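You operate a simulated robot arm through the tools that you are given. There is no shell and no other tool. Be economical: measure what you need, move in short steps, check, and stop when the job is done.

You are at the controls of a simulated robot arm. One attempt, no reset.

## Task
Try RESET on the red-band pendant, then stop it, lock it and hang the FAULT tag over the test box.
Fine: one try; the alarm stays; the key stays in at LOCK.

Only the result counts: the job must be done as asked and must still hold three seconds after the hand-in. Knocking over, shifting, dropping, spilling or breaking anything else fails it.

## Robot
A 6-joint arm with a two-finger parallel gripper on a trunk, on a base that drives. Base frame: it is fixed to the floor where the robot stands at the start and does not move with it; the origin is under the middle of the robot, x ahead of it, y to its left, z up; the surface under the hand at the start is at about z = 85. Readings come in cm, degrees, newtons and seconds.
Its first joint turns from -166.0 to 166.0 degrees. Places, roughly: blue key [-250, 250, 175]; hook over the test box arm [90, -30, 130]; key switch of the blue-band pendant [-250, 240, 170]; key switch of the red-band pendant [90, -10, 90]; key switch of the yellow-band pendant [-250, 530, 170]; stop button of the red-band pendant [90, -20, 90]; yellow key [-250, 525, 175]. Payload 3.43 kg.
The tool frame sits at the grasp point between the pads (the TCP): z along the fingers, y along the line on which they close. The tips reach 3.4 cm beyond it. Largest opening 12.8 cm; finger width 2.4, thickness 1.2; the body of the gripper, 4.8 by 13 cm, starts 9.6 cm behind the TCP.
Orientation is told as [roll, pitch, yaw] about the base's x, y, z axes, in that order, counted from this pose: with the fingers straight down and closing along the base's y, the tool's x points along the base's -x, its y along +y and its z along -z.

## Interface
- The arm moves only by the tool send_rows. Its argument "increments" is a list of rows, each a list of 3 entries, a list of its own where there are three numbers: the shift along the tool's x, y, z in cm, then the turn, a rotation vector about the tool's x, y, z in degrees, then the gripper command, from -1 (shut) to 1 (fully open), values between in proportion. In form: [[[dx, dy, dz], [ax, ay, az], grip], ...]. A call has 1 to 20 rows; each row shifts and turns the commanded pose from where the row before left it, along the tool's axes as they then stand. A row lasts 0.2 s, in which the tool goes at most 5 cm and 8.6 degrees; a call with a longer step from one row to the next is refused whole, and so is a gripper value outside its range. A pose out of reach is approached as far as the arm can. The call stops where the force on the tool passes 90 N (or 10 N more than at its start, if that is more) or the arm is blocked; 0.2 s more then pass. The fingers move at their own pace (about 15.3 cm/s each) and stop on an object; they squeeze with about 34 N. The grip force told is the motor's: it shows also when the fingers shut on nothing. Time passes only in rows, and 0.2 s behind the last, so rows that do not move let the fingers close. The reply holds the time, the measured pose of the TCP, the force on the tool along the base axes, the opening and the grip force, in the units named above and with some noise, with the torque about the TCP (base axes, N m) and any sound that the robot's microphone picked up.
- Cameras (640 x 400 px; columns grow to the right, rows downward): "scene" is now at [16.9, 18.95, 122.94]; the picture's right is [-0.32, -0.95, 0.00], its down [-0.28, 0.09, -0.96] and it looks along [0.91, -0.31, -0.29] (base axes); focal length 252 px, centre (320, 200). "wrist" rides on the gripper at [7.6, -1.1, -16] in the tool frame; the picture's right is [0.15, 0.99, 0.00], its down [-0.88, 0.13, -0.46] and it looks along [-0.45, 0.07, 0.89] (tool axes); focal length 234 px, centre (320, 200). There is no depth. A picture from a camera that has moved, and an enlarged one, comes with that camera's place and axes in the base frame and with its lens.
- snapshot(camera): a new picture of that camera. The clock stands still meanwhile.
- roll_base(legs): drives the robot by 1 to 6 legs, each [ahead, left, turn to the left] in cm, cm and degrees, along the robot's own axes; the way and the turn of a leg run together, so that a leg with both is an arc; at most 150 cm and 180 degrees a leg. The arm and the cameras ride along, it lands a little off, and it stops where it bumps. It gives what a move gives.
- pan_tilt(pan, tilt): turns the head with the scene camera to pan (to the left, within 143 degrees either way) and tilt (down, from -29 to 69), counted from straight ahead of the robot. It gives what a move gives.
- enlarge(camera, box): a new picture of the part [left, top, right, bottom] of that camera's present view, enlarged. The clock stands still meanwhile.
- job_done(): hands the job in; it is judged then, once.

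Go step by step. Nothing tells you exact positions but the pictures and the camera data: compare them with the known pose of the tool, close in by small moves and look again before you grip or let go. The budget is 120 turns and 78 pictures, counting those below and the enlarged ones. Unless the task says otherwise, let go and move clear before handing in, and close with one line.

The tools are called after "Request:" as name(argument=value, ...) on one line, values as JSON. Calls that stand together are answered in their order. send_rows: Moves the arm, as the interface text tells. Its arguments: {"type":"object","properties":{"increments":{"type":"array"}},"required":["increments"]} The other tools are called the same way: roll_base (legs) drives the base; pan_tilt (pan, tilt) turns the head that bears the scene camera; snapshot (camera) takes a picture; enlarge (camera, box) takes an enlarged picture of a part of a camera's view; job_done () hands the job in.

At the start:

```text
clock: 0.0
tool_pos: [78.67, -2.39, 99.93]
tool_rot: [0.1, 0.0, 0.0]
wrist_force: [0.1, 0.4, 0.5]
torque: [-0.04, 0.0, 0.06]
width: 12.79
finger_force: 0.1
robot x, y, heading: [-0.04, -0.06, 0.0]
head pan, tilt: [-18.8, 16.9]
```

scene: 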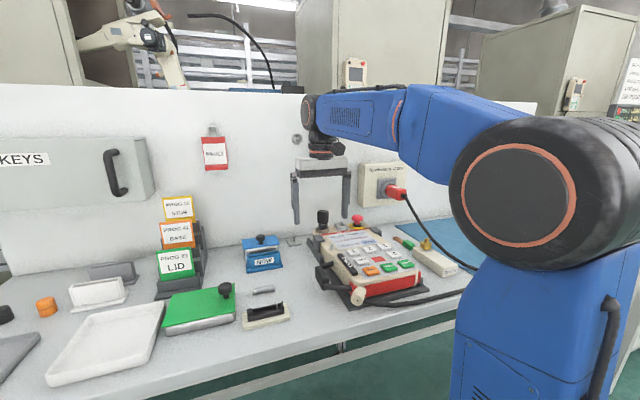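
wrist: 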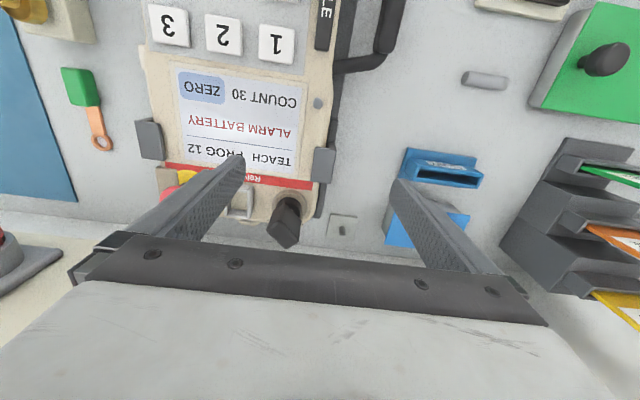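

I see the red-band pendant on the bench under the gripper, a FAULT tag on a wall hook, a KEYS cabinet, and a test box on the wall. I'll look closer at each.

Request:
enlarge(camera="scene", box=[290, 190, 470, 310])

Request:
enlarge(camera="scene", box=[190, 110, 430, 260])

Request:
enlarge(camera="wrist", box=[60, 0, 400, 250])

```text
3.33 times, centred on (380, 250) of scene
camera zoom: at [16.9, 18.95, 122.94], right [-0.32, -0.95, 0.0], down [-0.28, 0.09, -0.96], along [0.91, -0.31, -0.29], focal length 841 px, centre (120, 33)
```

zoom: 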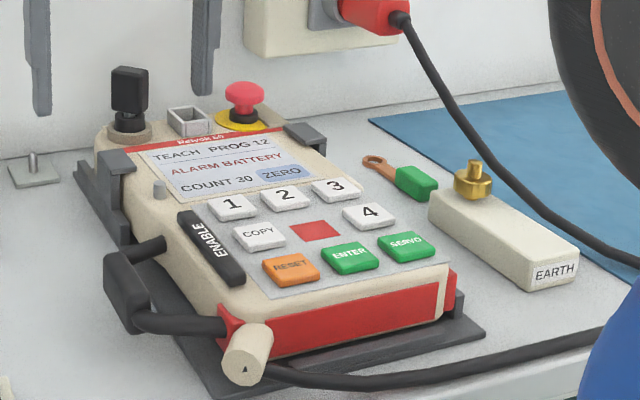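

```text
2.67 times, centred on (310, 185) of scene
camera zoom: at [16.9, 18.95, 122.94], right [-0.32, -0.95, 0.0], down [-0.28, 0.09, -0.96], along [0.91, -0.31, -0.29], focal length 673 px, centre (347, 240)
```

zoom: 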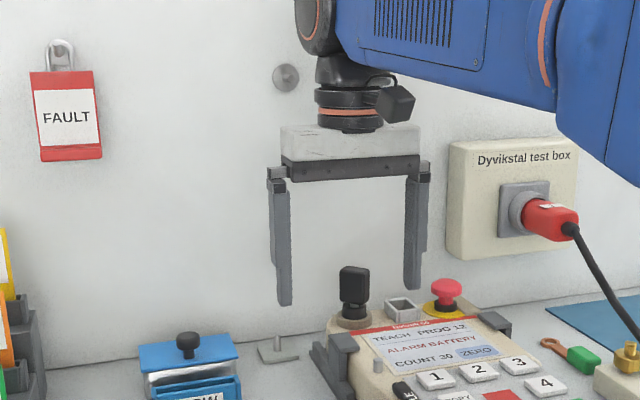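

```text
1.60 times, centred on (230, 125) of wrist
camera zoom: at [71.11, -3.64, 115.99], right [-0.15, 0.99, 0.0], down [0.88, 0.13, 0.46], along [0.45, 0.07, -0.89], focal length 375 px, centre (464, 320)
```

zoom: 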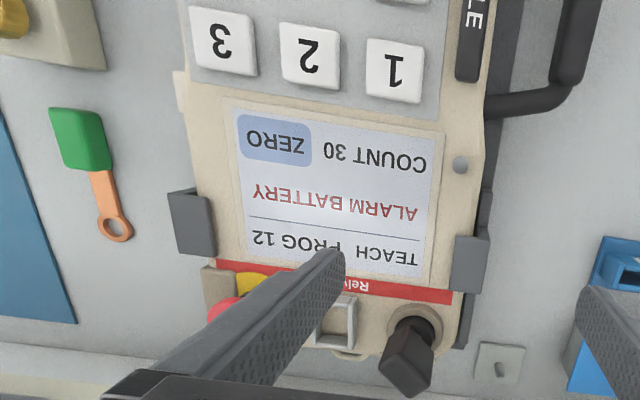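

The key is in the pendant's switch; the hook over the test box is hidden behind the arm. I'll lift and retreat the arm to look at the panel and wall.

Request:
send_rows(increments=[[[3, 0, -4], [0, 0, 0], 1], [[3, 0, -4], [0, 0, 0], 1], [[3, 0, -4], [0, 0, 0], 1], [[3, 0, -3], [0, 0, 0], 1], [[3, 0, 0], [0, 0, 0], 1], [[3, 0, 0], [0, 0, 0], 1], [[0, 0, 0], [0, 0, 0], 1]])

Request:
snapshot(camera="wrist")

Request:
snapshot(camera="scene")

```text
clock: 1.6
tool_pos: [60.67, -2.66, 115.05]
tool_rot: [0.0, 0.0, -0.1]
wrist_force: [-0.3, -0.4, 0.4]
torque: [0.0, 0.01, 0.03]
width: 12.83
finger_force: 0.1
robot x, y, heading: [-0.36, -0.17, -0.0]
head pan, tilt: [-18.8, 16.9]
```

```text
72 pictures are left
camera wrist: at [53.11, -3.8, 131.02], right [-0.15, 0.99, 0.0], down [0.88, 0.13, 0.46], along [0.45, 0.07, -0.89], focal length 234 px, centre (320, 200)
```

wrist: 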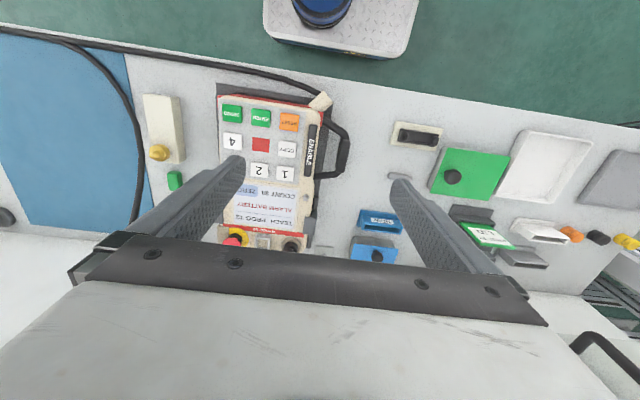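

```text
71 pictures are left
camera scene: at [16.91, 18.95, 122.94], right [-0.32, -0.95, 0.0], down [-0.28, 0.09, -0.96], along [0.91, -0.31, -0.29], focal length 252 px, centre (320, 200)
```

scene: 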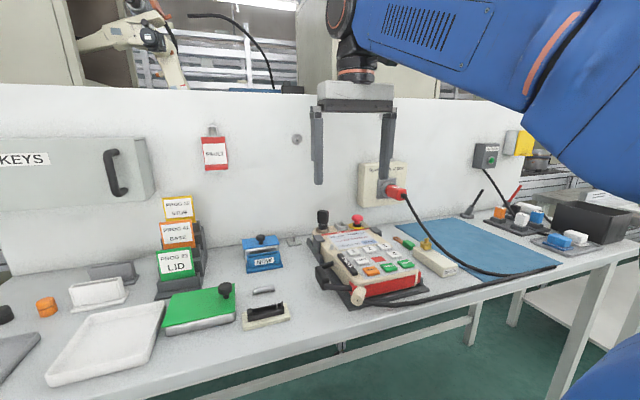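

The gripper still hides the wall above the test box. I'll move it left to reveal it.

Request:
send_rows(increments=[[[0, 4, 0], [0, 0, 0], 1], [[0, 4, 0], [0, 0, 0], 1], [[0, 4, 0], [0, 0, 0], 1], [[0, 4, 0], [0, 0, 0], 1], [[0, 4, 0], [0, 0, 0], 1], [[0, 0, 0], [0, 0, 0], 1]])

Request:
enlarge(camera="scene", box=[270, 60, 510, 210])

Request:
snapshot(camera="wrist")

```text
clock: 3.0
tool_pos: [60.82, 17.31, 114.99]
tool_rot: [0.0, 0.0, 0.0]
wrist_force: [-0.1, -0.3, -0.2]
torque: [0.0, 0.01, 0.0]
width: 12.8
finger_force: 0.0
robot x, y, heading: [-0.2, 0.22, 0.1]
head pan, tilt: [-18.8, 16.9]
```

```text
2.67 times, centred on (390, 135) of scene
camera zoom: at [16.9, 18.95, 122.94], right [-0.32, -0.95, 0.0], down [-0.28, 0.09, -0.96], along [0.91, -0.31, -0.29], focal length 673 px, centre (133, 373)
```

zoom: 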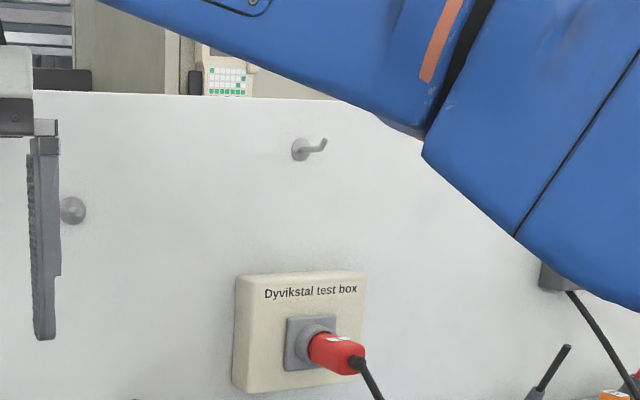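

```text
69 pictures are left
camera wrist: at [53.17, 16.2, 131.03], right [-0.15, 0.99, 0.0], down [0.88, 0.13, 0.46], along [0.45, 0.07, -0.89], focal length 234 px, centre (320, 200)
```

wrist: 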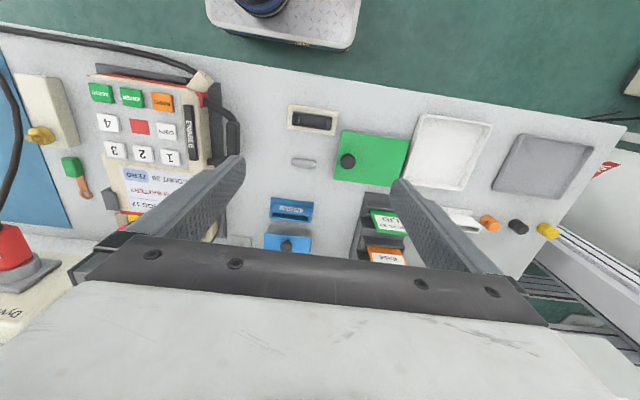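

The hook above the test box is visible at zoom (310,148), and triangulation puts RESET near (60, -7.7, 91.4) on a level panel. I'll shut the fingers and hover over it.

Request:
send_rows(increments=[[[0, -5, 0], [0, 0, 0], -1], [[0, -5, 0], [0, 0, 0], -1], [[0, -5, 0], [0, 0, 0], -1], [[0, -5, 0], [0, 0, 0], -1], [[0.8, -5, 0], [0, 0, 0], -1], [[0, 0, 4], [0, 0, 0], -1], [[0, 0, 4], [0, 0, 0], -1], [[0, 0, 4], [0, 0, 0], -1], [[0, 0, 4], [0, 0, 0], -1], [[0, 0, 0], [0, 0, 0], -1]])

Request:
snapshot(camera="wrist")

Request:
enlarge(camera="scene", box=[290, 190, 470, 310])

```text
refused: row 5 steps farther than a row can; nothing moved
```

```text
68 pictures are left
camera wrist: at [53.17, 16.2, 131.03], right [-0.15, 0.99, 0.0], down [0.88, 0.13, 0.46], along [0.45, 0.07, -0.89], focal length 234 px, centre (320, 200)
```

wrist: 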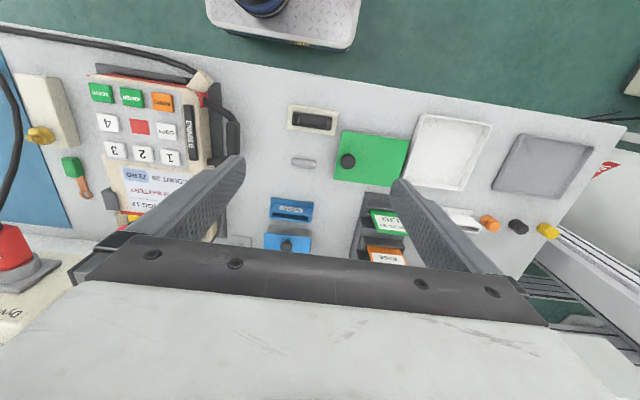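

```text
3.33 times, centred on (380, 250) of scene
camera zoom: at [16.9, 18.95, 122.94], right [-0.32, -0.95, 0.0], down [-0.28, 0.09, -0.96], along [0.91, -0.31, -0.29], focal length 841 px, centre (120, 33)
```

zoom: 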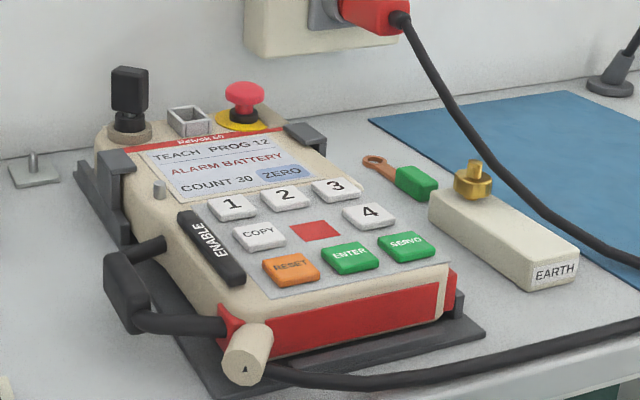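

The row was refused for being over 5 cm; I repeat with shorter steps.

Request:
send_rows(increments=[[[0, -4.5, 0], [0, 0, 0], -1], [[0, -4.5, 0], [0, 0, 0], -1], [[0, -4.5, 0], [0, 0, 0], -1], [[0, -4.5, 0], [0, 0, 0], -1], [[0.4, -3.5, 0], [0, 0, 0], -1], [[0.4, -3.5, 0], [0, 0, 0], -1], [[0, 0, 4], [0, 0, 0], -1], [[0, 0, 4], [0, 0, 0], -1], [[0, 0, 4], [0, 0, 0], -1], [[0, 0, 4], [0, 0, 0], -1], [[0, 0, 0], [0, 0, 0], -1]])

Request:
snapshot(camera="wrist")

Request:
enlarge(camera="scene", box=[290, 190, 470, 310])

```text
clock: 5.4
tool_pos: [60.0, -7.41, 99.07]
tool_rot: [0.0, 0.0, 0.0]
wrist_force: [1.1, -0.1, 0.3]
torque: [-0.01, 0.0, -0.03]
width: 0.0
finger_force: 32.9
robot x, y, heading: [0.09, -0.06, 0.0]
head pan, tilt: [-18.8, 16.9]
```

```text
66 pictures are left
camera wrist: at [52.44, -8.62, 115.14], right [-0.15, 0.99, 0.0], down [0.88, 0.13, 0.46], along [0.45, 0.07, -0.89], focal length 234 px, centre (320, 200)
```

wrist: 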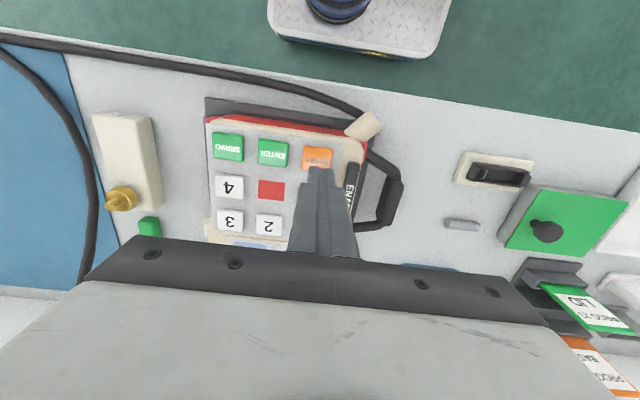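

```text
3.33 times, centred on (380, 250) of scene
camera zoom: at [16.9, 18.95, 122.94], right [-0.32, -0.95, 0.0], down [-0.28, 0.09, -0.96], along [0.91, -0.31, -0.29], focal length 841 px, centre (120, 33)
```

zoom: 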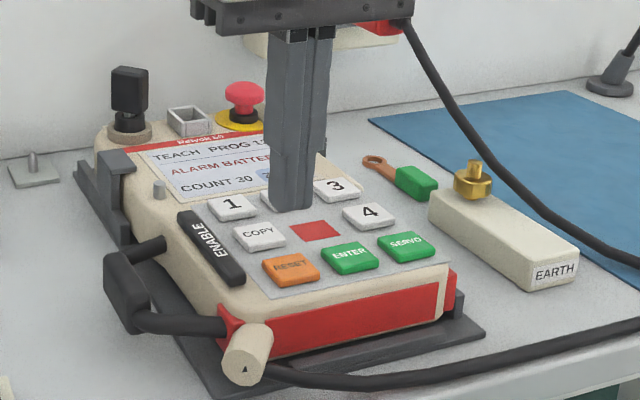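

The fingertips are shut about 4 cm over RESET; I shift slightly and descend to just above it.

Request:
send_rows(increments=[[[0.4, -0.4, 0], [0, 0, 0], -1], [[0, 0, 1.5], [0, 0, 0], -1], [[0, 0, 1.5], [0, 0, 0], -1], [[0, 0, 0], [0, 0, 0], -1]])

Request:
enlarge(camera="scene", box=[320, 220, 440, 300])

Request:
enlarge(camera="wrist", box=[200, 90, 420, 230])

```text
clock: 6.4
tool_pos: [59.67, -7.7, 95.88]
tool_rot: [-0.1, 0.0, 0.0]
wrist_force: [0.0, -0.7, 0.1]
torque: [-0.02, 0.01, 0.03]
width: 0.01
finger_force: 32.9
robot x, y, heading: [0.41, 0.26, -0.1]
head pan, tilt: [-18.8, 16.9]
```

```text
5.00 times, centred on (380, 260) of scene
camera zoom: at [16.9, 18.95, 122.94], right [-0.32, -0.95, 0.0], down [-0.28, 0.09, -0.96], along [0.91, -0.31, -0.29], focal length 1262 px, centre (20, -100)
```

zoom: 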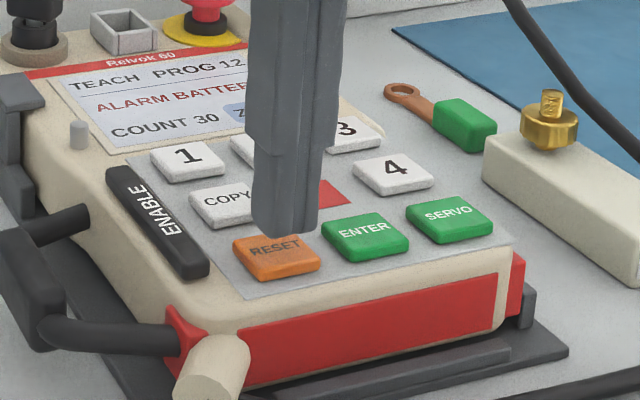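

```text
2.86 times, centred on (310, 160) of wrist
camera zoom: at [51.96, -9.0, 111.96], right [-0.15, 0.99, 0.0], down [0.88, 0.13, 0.46], along [0.45, 0.07, -0.89], focal length 669 px, centre (349, 314)
```

zoom: 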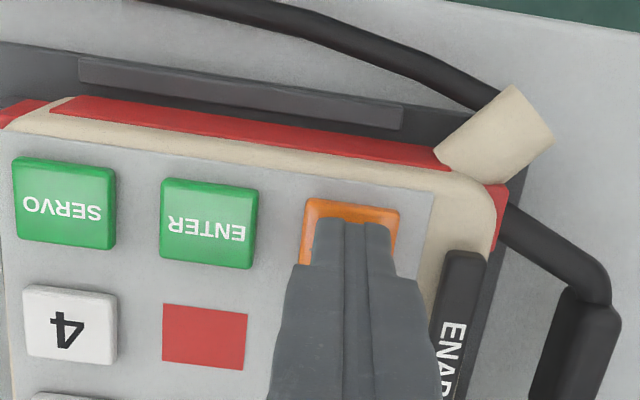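

The tip is about 1 cm above RESET and centred. I press gently in small steps.

Request:
send_rows(increments=[[[0.2, 0.1, 0.3], [0, 0, 0], -1], [[0, 0, 0.3], [0, 0, 0], -1], [[0, 0, 0.2], [0, 0, 0], -1], [[0, 0, 0.2], [0, 0, 0], -1]])

```text
clock: 7.4
tool_pos: [59.31, -7.71, 94.96]
tool_rot: [-0.1, 0.1, 0.1]
wrist_force: [0.6, -0.3, -0.5]
torque: [-0.01, 0.02, -0.01]
width: 0.01
finger_force: 33.6
robot x, y, heading: [0.16, 0.01, -0.0]
head pan, tilt: [-18.8, 16.9]
```

Request:
send_rows(increments=[[[0, 0, 0.2], [0, 0, 0], -1], [[0, 0, 0.2], [0, 0, 0], -1]])

Request:
enlarge(camera="scene", box=[320, 220, 440, 300])

```text
clock: 8.0
tool_pos: [59.34, -7.71, 94.53]
tool_rot: [-0.1, 0.1, 0.0]
wrist_force: [0.4, -1.8, 2.5]
torque: [-0.06, -0.02, 0.02]
width: 0.0
finger_force: 33.4
robot x, y, heading: [0.1, -0.3, 0.0]
head pan, tilt: [-18.8, 16.9]
heard: click
```

```text
5.00 times, centred on (380, 260) of scene
camera zoom: at [16.9, 18.94, 122.94], right [-0.32, -0.95, 0.0], down [-0.28, 0.09, -0.96], along [0.91, -0.31, -0.29], focal length 1262 px, centre (20, -100)
```

zoom: 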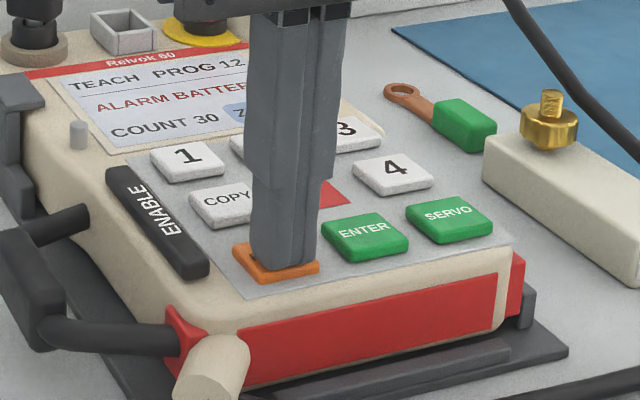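

RESET clicked. I retract and look at the display and the switches.

Request:
send_rows(increments=[[[0, 0, -1.5], [0, 0, 0], -1], [[0, 0, -3], [0, 0, 0], -1], [[0, 0, -4], [0, 0, 0], -1], [[0, 0, -4], [0, 0, 0], -1], [[0, 0, -3], [0, 0, 0], -1], [[-3, 4, 0], [0, 0, 0], -1], [[-3, 3, 0], [0, 0, 0], -1], [[-3, 0, 0], [0, 0, 0], -1], [[0, 0, 0], [0, 0, 0], -1]])

Request:
snapshot(camera="wrist")

Request:
enlarge(camera="scene", box=[310, 195, 430, 275])

```text
clock: 10.0
tool_pos: [68.31, -1.01, 109.94]
tool_rot: [0.1, 0.1, 0.0]
wrist_force: [-0.7, 0.3, 0.7]
torque: [0.01, -0.03, -0.01]
width: 0.03
finger_force: 33.1
robot x, y, heading: [0.19, -0.15, 0.1]
head pan, tilt: [-18.8, 16.9]
```

```text
61 pictures are left
camera wrist: at [60.72, -2.16, 125.93], right [-0.15, 0.99, 0.0], down [0.88, 0.13, 0.46], along [0.45, 0.07, -0.89], focal length 234 px, centre (320, 200)
```

wrist: 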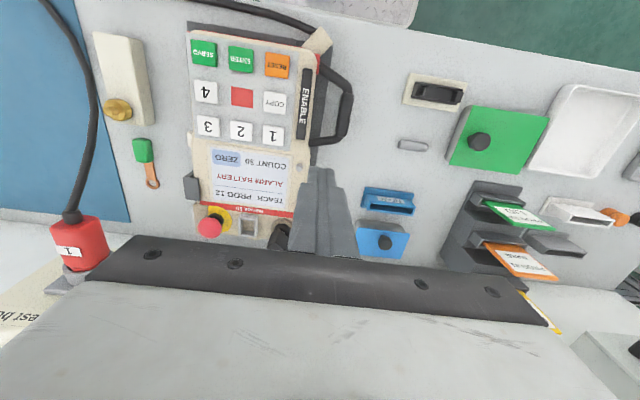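

```text
5.00 times, centred on (370, 235) of scene
camera zoom: at [16.89, 18.95, 122.94], right [-0.32, -0.95, 0.0], down [-0.28, 0.09, -0.96], along [0.91, -0.31, -0.29], focal length 1262 px, centre (70, 25)
```

zoom: 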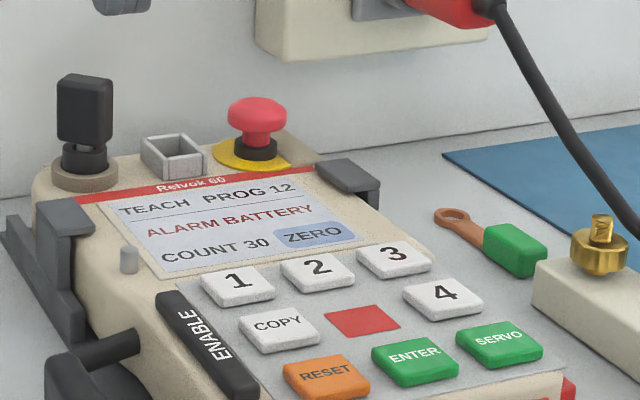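

RESET tried; the alarm remains. The stop mushroom is near (83.7, -16.6, 95) with the test-box plug not far, so I'll tilt the hand back 20° and look from nearer.

Request:
send_rows(increments=[[[0, -4, 0], [0, 0, 0], -1], [[0, -4, 0], [0, 0, 0], -1], [[0, -4, 0], [0, 0, 0], -1], [[-2, -3.6, 0], [0, 0, 0], -1], [[0, 0, 0], [0, -7, 0], -1], [[0, 0, 0], [0, -7, 0], -1], [[0, 0, 0], [0, -6, 0], -1], [[0, 0, 0], [0, 0, 0], -1]])

Request:
snapshot(camera="wrist")

Request:
snapshot(camera="scene")

```text
clock: 11.8
tool_pos: [70.33, -16.4, 110.0]
tool_rot: [0.1, -20.1, 0.1]
wrist_force: [-0.3, -0.4, -1.1]
torque: [0.01, 0.0, -0.01]
width: 0.0
finger_force: 33.0
robot x, y, heading: [-0.13, -0.07, 0.3]
head pan, tilt: [-18.8, 16.9]
```

```text
59 pictures are left
camera wrist: at [57.69, -17.57, 122.51], right [-0.14, 0.99, -0.05], down [0.67, 0.13, 0.73], along [0.73, 0.07, -0.68], focal length 234 px, centre (320, 200)
```

wrist: 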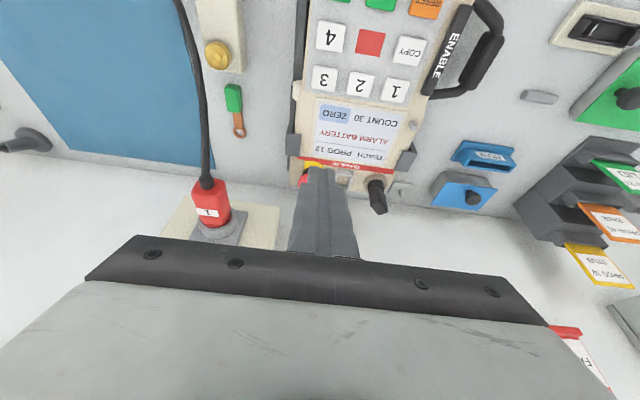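

```text
58 pictures are left
camera scene: at [16.91, 18.95, 122.94], right [-0.32, -0.95, 0.0], down [-0.28, 0.09, -0.96], along [0.91, -0.31, -0.29], focal length 252 px, centre (320, 200)
```

scene: 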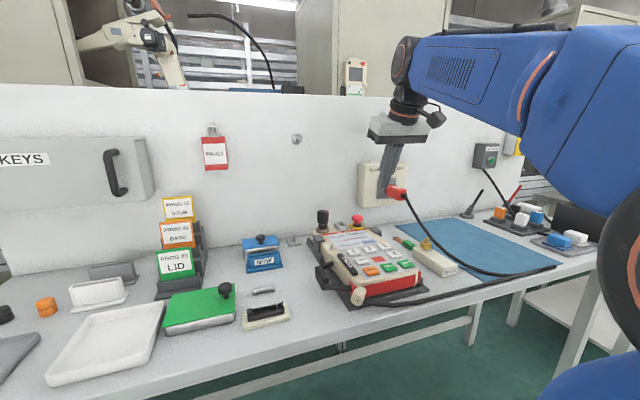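

The mushroom is just below and ahead of the tip. I advance over it, staying 3 cm above, and check.

Request:
send_rows(increments=[[[-4.13, 0, 1.5], [0, 0, 0], -1], [[-4.13, 0, 1.5], [0, 0, 0], -1], [[-4.13, 0, 1.5], [0, 0, 0], -1], [[1.37, 0, 3.76], [0, 0, 0], -1], [[0.85, 0, 2.35], [0, 0, 0], -1], [[0, 0, 0], [0, 0, 0], -1]])

Request:
enlarge(camera="wrist", box=[180, 60, 460, 240])

Request:
enlarge(camera="scene", box=[300, 165, 420, 245])

```text
clock: 13.2
tool_pos: [83.57, -16.27, 103.38]
tool_rot: [0.1, -20.0, -0.1]
wrist_force: [0.1, 0.9, 0.4]
torque: [-0.04, 0.02, 0.02]
width: 0.0
finger_force: 33.5
robot x, y, heading: [-0.21, 0.16, -0.2]
head pan, tilt: [-18.8, 16.9]
```

```text
2.22 times, centred on (320, 150) of wrist
camera zoom: at [70.9, -17.56, 115.94], right [-0.14, 0.99, -0.05], down [0.67, 0.13, 0.73], along [0.73, 0.07, -0.68], focal length 520 px, centre (320, 311)
```

zoom: 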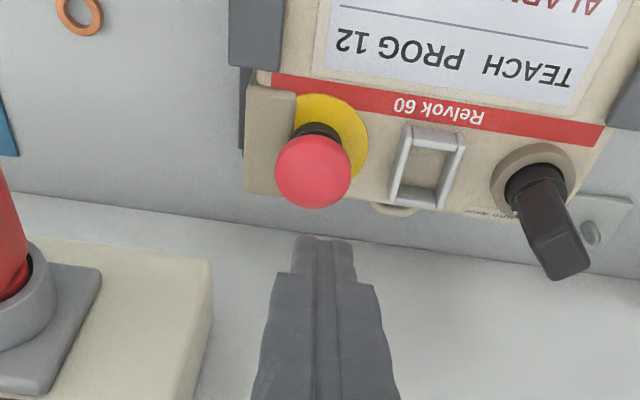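

```text
5.00 times, centred on (360, 205) of scene
camera zoom: at [16.9, 18.95, 122.94], right [-0.32, -0.95, 0.0], down [-0.28, 0.09, -0.96], along [0.91, -0.31, -0.29], focal length 1262 px, centre (120, 175)
```

zoom: 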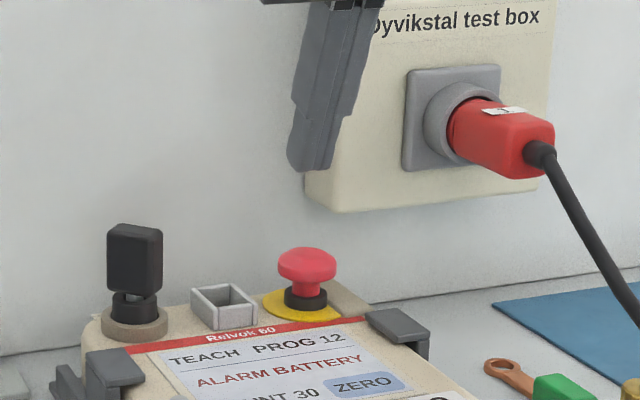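

Mushroom at about (84.8, -17.0, top ≈95). I align and press down in small steps.

Request:
send_rows(increments=[[[0.35, -0.7, 3.6], [0, 0, 0], -1], [[0.17, 0, 0.47], [0, 0, 0], -1], [[0.17, 0, 0.47], [0, 0, 0], -1], [[0.1, 0, 0.28], [0, 0, 0], -1]])

Request:
enlarge(camera="scene", box=[300, 165, 420, 245])

```text
clock: 14.2
tool_pos: [84.44, -16.99, 98.77]
tool_rot: [0.0, -20.0, 0.1]
wrist_force: [0.1, -0.5, -0.3]
torque: [-0.01, 0.0, 0.0]
width: 0.0
finger_force: 33.3
robot x, y, heading: [0.46, -0.11, -0.2]
head pan, tilt: [-18.8, 16.9]
```

```text
5.00 times, centred on (360, 205) of scene
camera zoom: at [16.9, 18.95, 122.94], right [-0.32, -0.95, 0.0], down [-0.28, 0.09, -0.96], along [0.91, -0.31, -0.29], focal length 1262 px, centre (120, 175)
```

zoom: 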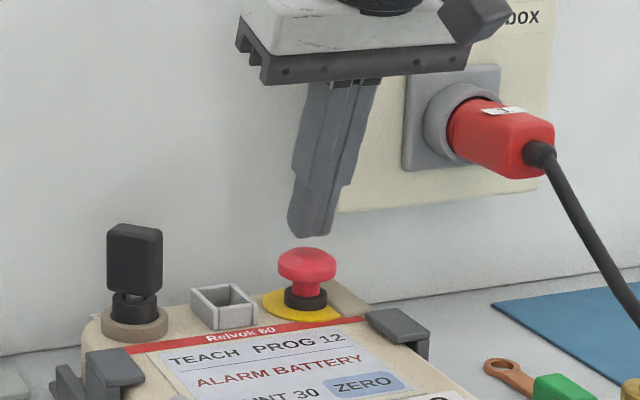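

Still under a centimetre above it; I continue down.

Request:
send_rows(increments=[[[0.14, 0, 0.38], [0, 0, 0], -1], [[0.1, 0, 0.28], [0, 0, 0], -1], [[0.1, 0, 0.28], [0, 0, 0], -1], [[0.1, 0, 0.28], [0, 0, 0], -1]])

```text
clock: 15.2
tool_pos: [84.44, -17.09, 97.46]
tool_rot: [0.0, -20.0, 0.0]
wrist_force: [0.5, -0.1, 0.8]
torque: [-0.04, 0.01, -0.02]
width: 0.0
finger_force: 32.6
robot x, y, heading: [-0.09, 0.13, -0.1]
head pan, tilt: [-18.8, 16.9]
```

Request:
send_rows(increments=[[[0.1, 0, 0.28], [0, 0, 0], -1], [[0.1, 0, 0.28], [0, 0, 0], -1]])

Request:
enlarge(camera="scene", box=[300, 165, 420, 245])

```text
clock: 15.8
tool_pos: [84.48, -17.2, 96.98]
tool_rot: [0.0, -20.0, 0.0]
wrist_force: [-1.3, 0.4, 4.0]
torque: [0.03, 0.04, 0.01]
width: 0.0
finger_force: 32.6
robot x, y, heading: [0.21, -0.38, 0.2]
head pan, tilt: [-18.8, 16.9]
heard: click
```

```text
5.00 times, centred on (360, 205) of scene
camera zoom: at [16.89, 18.95, 122.94], right [-0.32, -0.95, 0.0], down [-0.28, 0.09, -0.96], along [0.91, -0.31, -0.29], focal length 1262 px, centre (120, 175)
```

zoom: 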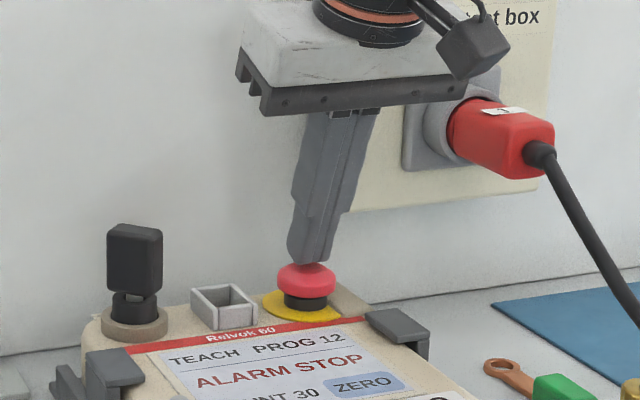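

The display now reads ALARM STOP. I retreat and look at the latch and the key switch legend.

Request:
send_rows(increments=[[[-1.3, 0, -3.6], [0, 0, 0], -1], [[-1.67, 0, -4.6], [0, 0, 0], -1], [[0, 4, 0], [0, 0, 0], -1], [[0, 0, 0], [0, 0, 0], -1]])

Request:
snapshot(camera="wrist")

Request:
enlarge(camera="wrist", box=[260, 90, 440, 200])

Request:
enlarge(camera="scene", box=[300, 195, 390, 255])

```text
clock: 16.8
tool_pos: [84.6, -12.91, 105.44]
tool_rot: [0.0, -20.0, 0.0]
wrist_force: [-0.3, 0.7, 0.8]
torque: [0.01, -0.01, -0.01]
width: 0.01
finger_force: 33.0
robot x, y, heading: [-0.06, -0.12, 0.1]
head pan, tilt: [-18.8, 16.9]
```

```text
53 pictures are left
camera wrist: at [71.91, -14.24, 118.03], right [-0.14, 0.99, -0.05], down [0.67, 0.13, 0.73], along [0.73, 0.07, -0.68], focal length 234 px, centre (320, 200)
```

wrist: 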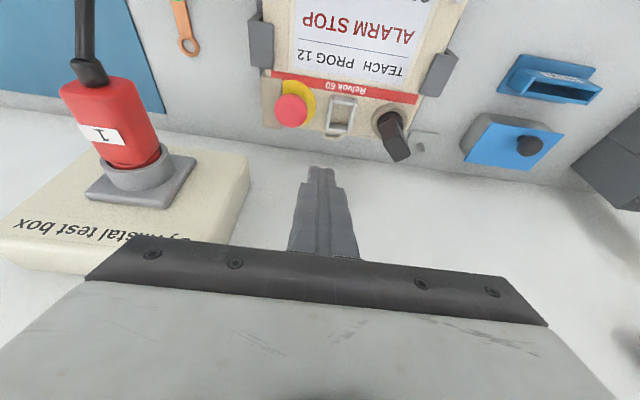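

```text
3.56 times, centred on (350, 145) of wrist
camera zoom: at [71.91, -14.24, 118.03], right [-0.14, 0.99, -0.05], down [0.67, 0.13, 0.73], along [0.73, 0.07, -0.68], focal length 833 px, centre (213, 396)
```

zoom: 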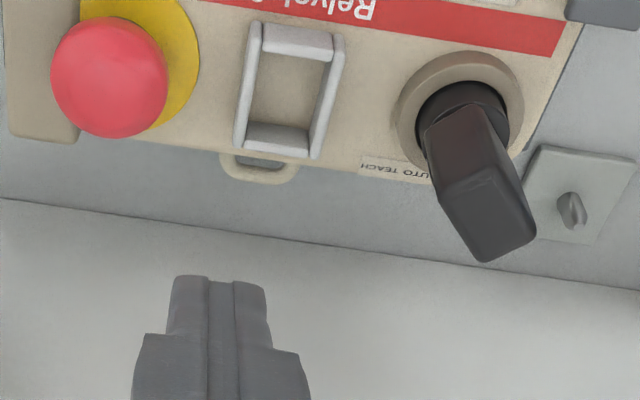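

```text
6.67 times, centred on (345, 225) of scene
camera zoom: at [16.9, 18.95, 122.94], right [-0.32, -0.95, 0.0], down [-0.28, 0.09, -0.96], along [0.91, -0.31, -0.29], focal length 1683 px, centre (153, 33)
```

zoom: 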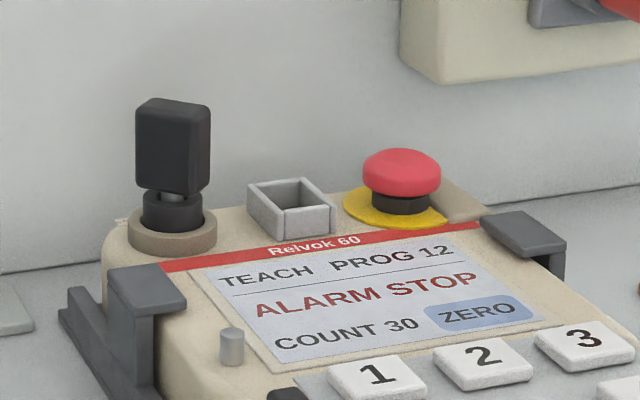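

Stop is latched. I need to read the key's legend, so I enlarge that area, and shift for another view angle.

Request:
enlarge(camera="wrist", box=[345, 95, 435, 165])

Request:
send_rows(increments=[[[-3, 4, 0], [0, 0, 0], -1], [[-1, 4, -3], [0, 0, 0], -1], [[0, 3, -3], [0, 0, 0], -1], [[0, 2, 0], [0, 0, 0], -1], [[0, 0, 0], [0, 0, 0], -1]])

Request:
snapshot(camera="wrist")

```text
5.71 times, centred on (390, 130) of wrist
camera zoom: at [71.91, -14.24, 118.03], right [-0.14, 0.99, -0.05], down [0.67, 0.13, 0.73], along [0.73, 0.07, -0.68], focal length 1338 px, centre (-80, 600)
```

zoom: 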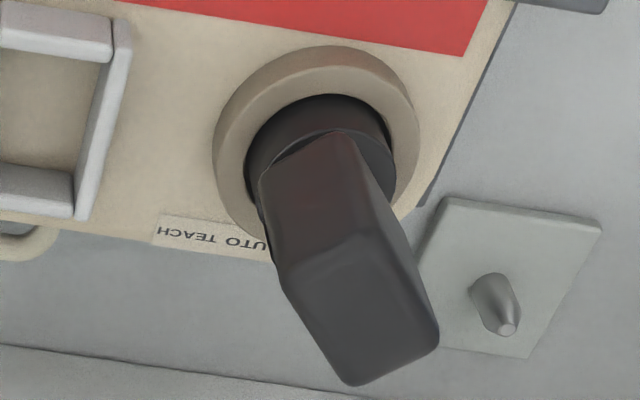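

```text
refused: row 2 steps farther than a row can; nothing moved
```

```text
49 pictures are left
camera wrist: at [71.91, -14.24, 118.03], right [-0.14, 0.99, -0.05], down [0.67, 0.13, 0.73], along [0.73, 0.07, -0.68], focal length 234 px, centre (320, 200)
```

wrist: 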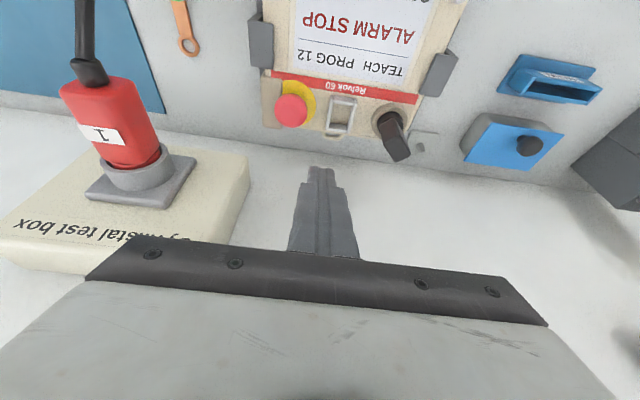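

The legend shows "…AUTO TEACH" with the rest hidden behind the key; I'll move to the left to see the remainder.

Request:
send_rows(increments=[[[-2, 4, 0], [0, 0, 0], -1], [[-2, 4, -1], [0, 0, 0], -1], [[0, 4, -2], [0, 0, 0], -1], [[0, 4, -2], [0, 0, 0], -1], [[0, 0, 0], [0, 0, 0], -1]])

Request:
enlarge(camera="wrist", box=[200, 80, 360, 180])

```text
clock: 18.0
tool_pos: [86.8, 2.99, 112.04]
tool_rot: [0.1, -20.0, 0.1]
wrist_force: [0.7, 0.1, -0.3]
torque: [0.0, 0.0, 0.01]
width: 0.0
finger_force: 33.5
robot x, y, heading: [-0.22, 0.24, -0.3]
head pan, tilt: [-18.8, 16.9]
```

```text
4.00 times, centred on (280, 130) of wrist
camera zoom: at [74.05, 1.82, 124.33], right [-0.14, 0.99, -0.05], down [0.67, 0.13, 0.73], along [0.73, 0.07, -0.68], focal length 937 px, centre (480, 480)
```

zoom: 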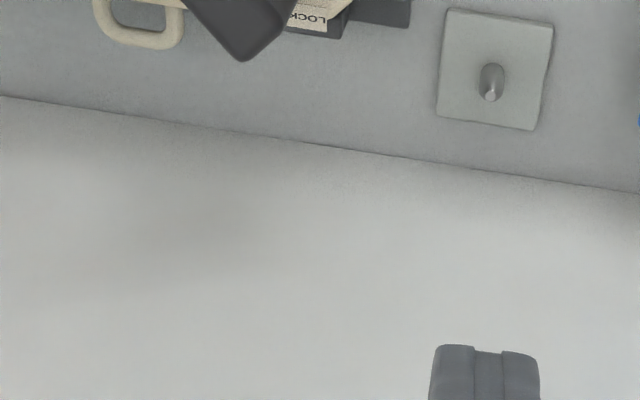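

LOCK is at the left end of the legend, so the key must turn counter-clockwise (seen from above) from TEACH through AUTO to LOCK. I look at the key itself.

Request:
enlarge(camera="wrist", box=[200, 20, 320, 100])

```text
5.00 times, centred on (260, 60) of wrist
camera zoom: at [74.05, 1.82, 124.33], right [-0.14, 0.99, -0.05], down [0.67, 0.13, 0.73], along [0.73, 0.07, -0.68], focal length 1171 px, centre (620, 900)
```

zoom: 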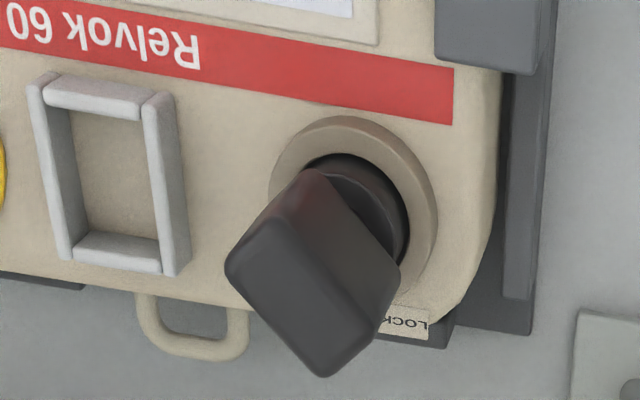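

Key axis ≈(84.9, -5.2), bow top z≈97.2, bow plane about 50° left of forward. I back off, straighten the tool, yaw it about +52° to match, open part-way and look.

Request:
send_rows(increments=[[[2.8, -2.7, -2.07], [0, 0, 0], -1], [[2.8, -2.7, -2.07], [0, 0, 0], -1], [[2.8, -2.7, -2.07], [0, 0, 0], 0], [[0, 0, 0], [0, 7, 0], 0], [[0, 0, 0], [0, 7, 0], 0], [[0, 0, 0], [0, 6, 0], 0], [[0, 0, 0], [0, 0, -8], 0], [[0, 0, 0], [0, 0, -8], 0], [[0, 0, 0], [0, 0, -8], 0], [[0, 0, 0], [0, 0, -8], 0], [[0, 0, 0], [0, 0, -8], 0], [[0, 0, 0], [0, 0, -8], 0], [[0, 0, 0], [0, 0, -4], 0], [[0, 0, 0], [0, 0, 0], 0]])

Request:
snapshot(camera="wrist")

```text
clock: 21.0
tool_pos: [76.53, -5.07, 114.72]
tool_rot: [0.0, 0.0, 52.1]
wrist_force: [-0.2, -0.3, -0.2]
torque: [-0.03, 0.03, -0.01]
width: 6.39
finger_force: 0.0
robot x, y, heading: [0.6, -0.15, -0.2]
head pan, tilt: [-18.8, 16.9]
```

```text
46 pictures are left
camera wrist: at [72.62, -11.89, 130.67], right [-0.87, 0.49, 0.0], down [0.44, 0.77, 0.46], along [0.22, 0.4, -0.89], focal length 234 px, centre (320, 200)
```

wrist: 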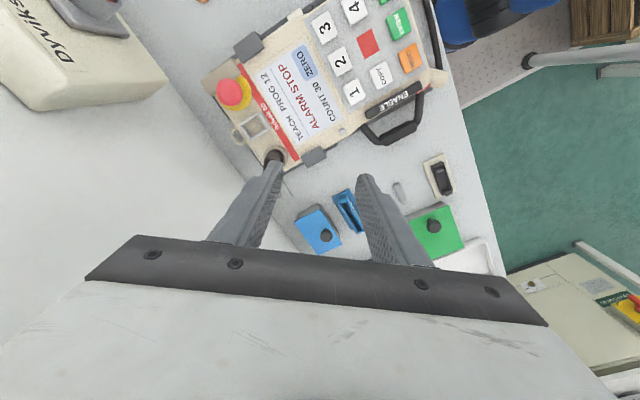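

I move over the key, staying above it, and check alignment.

Request:
send_rows(increments=[[[-2.55, -3.34, 0], [0, 0, 0], 0], [[-2.55, -3.34, 0], [0, 0, 0], 0], [[0, 0, 4], [0, 0, 0], 0], [[0, 0, 3.5], [0, 0, 0], 0], [[0, 0, 0], [0, 0, 0], 0]])

Request:
enlarge(camera="wrist", box=[200, 60, 440, 240])

Request:
enlarge(camera="scene", box=[280, 155, 400, 245])

```text
clock: 22.2
tool_pos: [84.85, -5.08, 107.15]
tool_rot: [-0.1, 0.0, 52.0]
wrist_force: [-0.3, 0.3, 0.6]
torque: [0.03, -0.02, -0.03]
width: 6.4
finger_force: 0.0
robot x, y, heading: [0.4, -0.23, 0.1]
head pan, tilt: [-18.8, 16.9]
```

```text
2.22 times, centred on (320, 150) of wrist
camera zoom: at [81.02, -11.9, 123.08], right [-0.87, 0.49, 0.0], down [0.44, 0.77, 0.46], along [0.23, 0.4, -0.89], focal length 520 px, centre (320, 311)
```

zoom: 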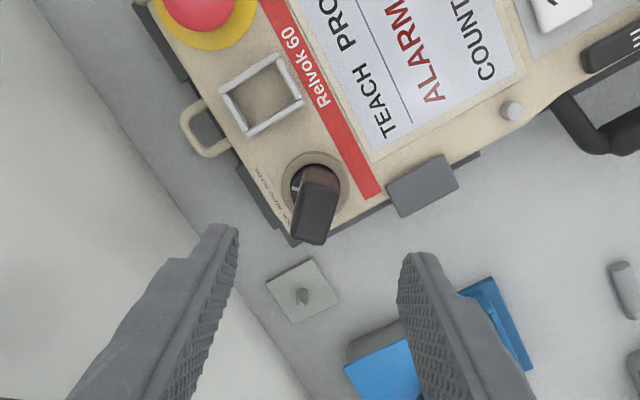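

```text
4.44 times, centred on (340, 200) of scene
camera zoom: at [16.91, 18.95, 122.94], right [-0.32, -0.95, 0.0], down [-0.28, 0.09, -0.96], along [0.91, -0.31, -0.29], focal length 1122 px, centre (231, 200)
```

zoom: 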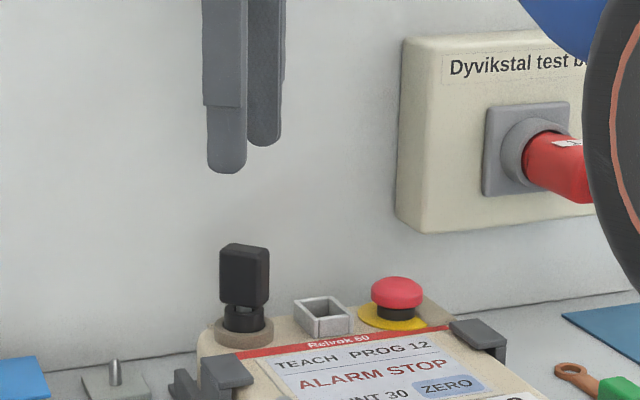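

Close, but I want the bow angle and centre precisely; zoom in on the key.

Request:
enlarge(camera="wrist", box=[280, 115, 360, 175])

```text
6.67 times, centred on (320, 145) of wrist
camera zoom: at [81.02, -11.9, 123.08], right [-0.87, 0.49, 0.0], down [0.44, 0.77, 0.46], along [0.23, 0.4, -0.89], focal length 1561 px, centre (320, 567)
```

zoom: 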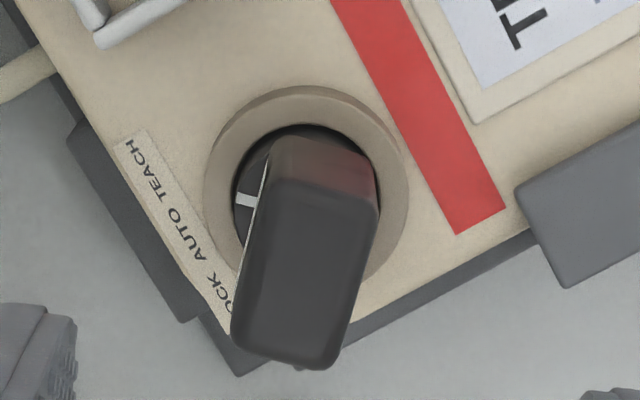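

Bow normal is at ~138.5° and the axis at (85.1, -5.25). I fine-align, then descend around the bow.

Request:
send_rows(increments=[[[0, -0.3, 0], [0, 0, 3.5], 0], [[0, 0, 4], [0, 0, 0], 0], [[0, 0, 3], [0, 0, 0], 0], [[0, 0, 1.5], [0, 0, 0], 0], [[0, 0, 1.2], [0, 0, 0], 0], [[0, 0, 0], [0, 0, 0], 0]])

Request:
enlarge(camera="scene", box=[280, 155, 400, 245])

Request:
enlarge(camera="wrist", box=[240, 90, 400, 210])

```text
clock: 23.6
tool_pos: [85.05, -5.23, 97.37]
tool_rot: [0.0, 0.0, 48.5]
wrist_force: [0.6, 0.3, 1.1]
torque: [-0.01, -0.03, 0.0]
width: 6.4
finger_force: 0.0
robot x, y, heading: [-0.02, -0.29, -0.1]
head pan, tilt: [-18.8, 16.9]
```

```text
4.44 times, centred on (340, 200) of scene
camera zoom: at [16.9, 18.95, 122.94], right [-0.32, -0.95, 0.0], down [-0.28, 0.09, -0.96], along [0.91, -0.31, -0.29], focal length 1122 px, centre (231, 200)
```

zoom: 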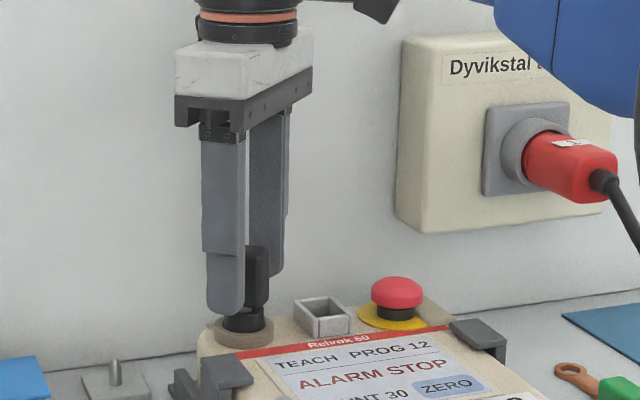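

```text
3.33 times, centred on (320, 150) of wrist
camera zoom: at [80.78, -11.84, 113.36], right [-0.84, 0.55, 0.0], down [0.49, 0.75, 0.46], along [0.25, 0.38, -0.89], focal length 781 px, centre (320, 367)
```

zoom: 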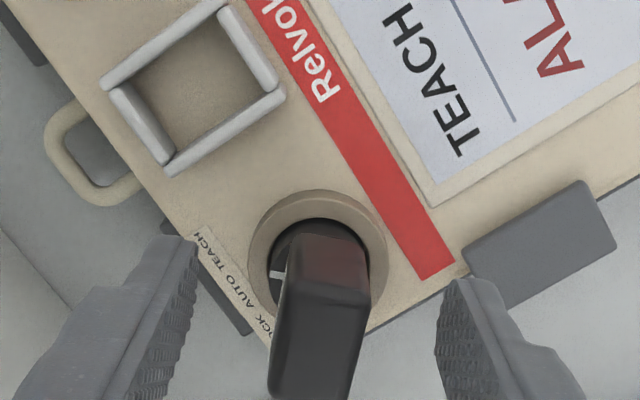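

The bow sits centred between the fingers. I grip.

Request:
send_rows(increments=[[[0, 0, 0], [0, 0, 0], -0.5], [[0, 0, 0], [0, 0, 0], -1], [[0, 0, 0], [0, 0, 0], -1], [[0, 0, 0], [0, 0, 0], -1]])

Request:
enlarge(camera="wrist", box=[240, 90, 400, 210])

```text
clock: 24.6
tool_pos: [85.08, -5.37, 97.38]
tool_rot: [0.0, 0.1, 48.4]
wrist_force: [2.0, -1.6, 1.3]
torque: [0.0, -0.03, -0.05]
width: 1.9
finger_force: 34.1
robot x, y, heading: [-0.21, 0.03, -0.1]
head pan, tilt: [-18.8, 16.9]
```

```text
3.33 times, centred on (320, 150) of wrist
camera zoom: at [80.79, -11.85, 113.37], right [-0.84, 0.55, 0.0], down [0.49, 0.75, 0.46], along [0.25, 0.38, -0.89], focal length 781 px, centre (320, 367)
```

zoom: 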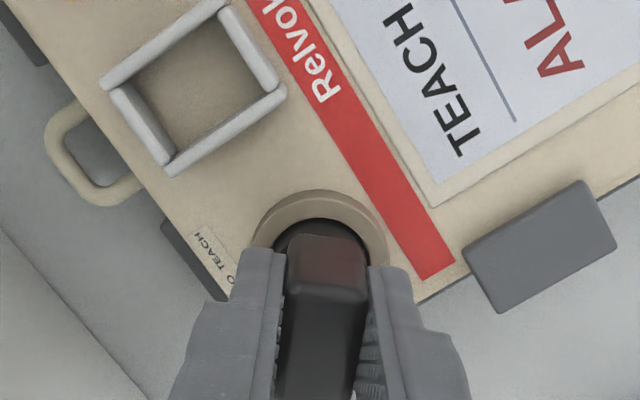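

Gripped (1.9 cm). I start turning counter-clockwise and listen for detents.

Request:
send_rows(increments=[[[0, 0, 0], [0, 0, -6], -1], [[0, 0, 0], [0, 0, -6], -1], [[0, 0, 0], [0, 0, -6], -1], [[0, 0, 0], [0, 0, -6], -1], [[0, 0, 0], [0, 0, -6], -1], [[0, 0, 0], [0, 0, 0], -1]])

Request:
enlarge(camera="scene", box=[280, 155, 400, 245])

```text
clock: 26.0
tool_pos: [85.24, -5.47, 97.42]
tool_rot: [0.0, 0.0, 78.6]
wrist_force: [1.2, 1.1, -3.8]
torque: [0.02, -0.11, 0.01]
width: 1.9
finger_force: 33.8
robot x, y, heading: [-0.01, 0.16, 0.1]
head pan, tilt: [-18.8, 16.9]
```

```text
4.44 times, centred on (340, 200) of scene
camera zoom: at [16.92, 18.95, 122.93], right [-0.32, -0.95, 0.0], down [-0.28, 0.09, -0.96], along [0.91, -0.31, -0.29], focal length 1122 px, centre (231, 200)
```

zoom: 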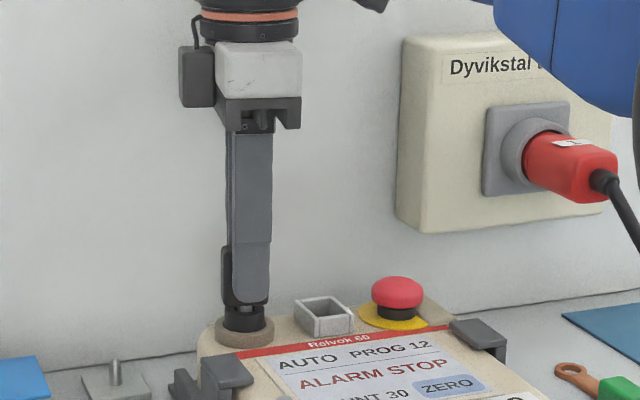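

Display shows AUTO after 30°, with little force. I continue another 30° and check.

Request:
send_rows(increments=[[[0, 0, 0], [0, 0, -6], -1], [[0, 0, 0], [0, 0, -6], -1], [[0, 0, 0], [0, 0, -6], -1], [[0, 0, 0], [0, 0, -6], -1], [[0, 0, 0], [0, 0, -6], -1], [[0, 0, 0], [0, 0, 0], -1]])

Request:
enlarge(camera="scene", box=[280, 155, 400, 245])

```text
clock: 27.4
tool_pos: [85.14, -5.42, 97.36]
tool_rot: [0.0, 0.1, 108.5]
wrist_force: [1.7, 0.4, -3.5]
torque: [0.05, -0.08, 0.01]
width: 1.89
finger_force: 33.4
robot x, y, heading: [-0.28, -0.21, -0.2]
head pan, tilt: [-18.8, 16.9]
```

```text
4.44 times, centred on (340, 200) of scene
camera zoom: at [16.92, 18.95, 122.93], right [-0.32, -0.95, 0.0], down [-0.28, 0.09, -0.96], along [0.91, -0.31, -0.29], focal length 1122 px, centre (231, 200)
```

zoom: 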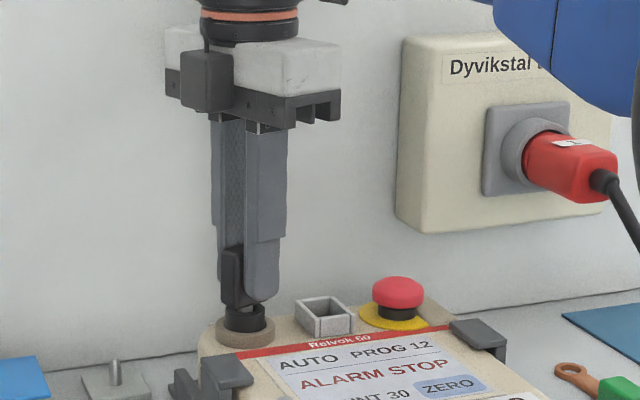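

Still AUTO; continue to about 90° total.

Request:
send_rows(increments=[[[0, 0, 0], [0, 0, -5], -1], [[0, 0, 0], [0, 0, -5], -1], [[0, 0, 0], [0, 0, -5], -1], [[0, 0, 0], [0, 0, -5], -1], [[0, 0, 0], [0, 0, -5], -1], [[0, 0, 0], [0, 0, 0], -1]])

Request:
enlarge(camera="scene", box=[280, 155, 400, 245])

```text
clock: 28.8
tool_pos: [85.23, -5.35, 97.44]
tool_rot: [0.0, 0.0, 133.6]
wrist_force: [0.2, 0.0, -2.7]
torque: [0.0, -0.12, 0.03]
width: 1.89
finger_force: 34.3
robot x, y, heading: [0.39, -0.06, 0.0]
head pan, tilt: [-18.8, 16.9]
```

```text
4.44 times, centred on (340, 200) of scene
camera zoom: at [16.92, 18.95, 122.93], right [-0.32, -0.95, 0.0], down [-0.28, 0.09, -0.96], along [0.91, -0.31, -0.29], focal length 1122 px, centre (231, 200)
```

zoom: 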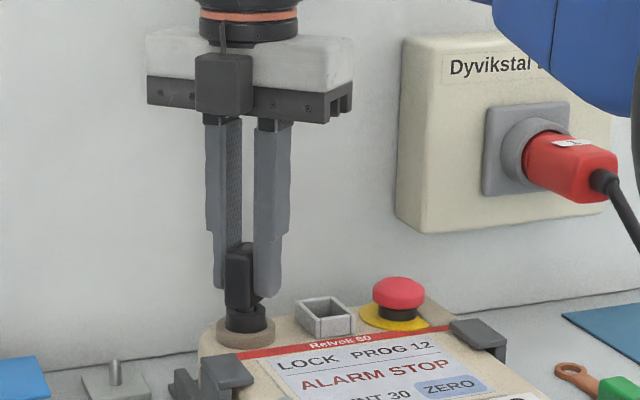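

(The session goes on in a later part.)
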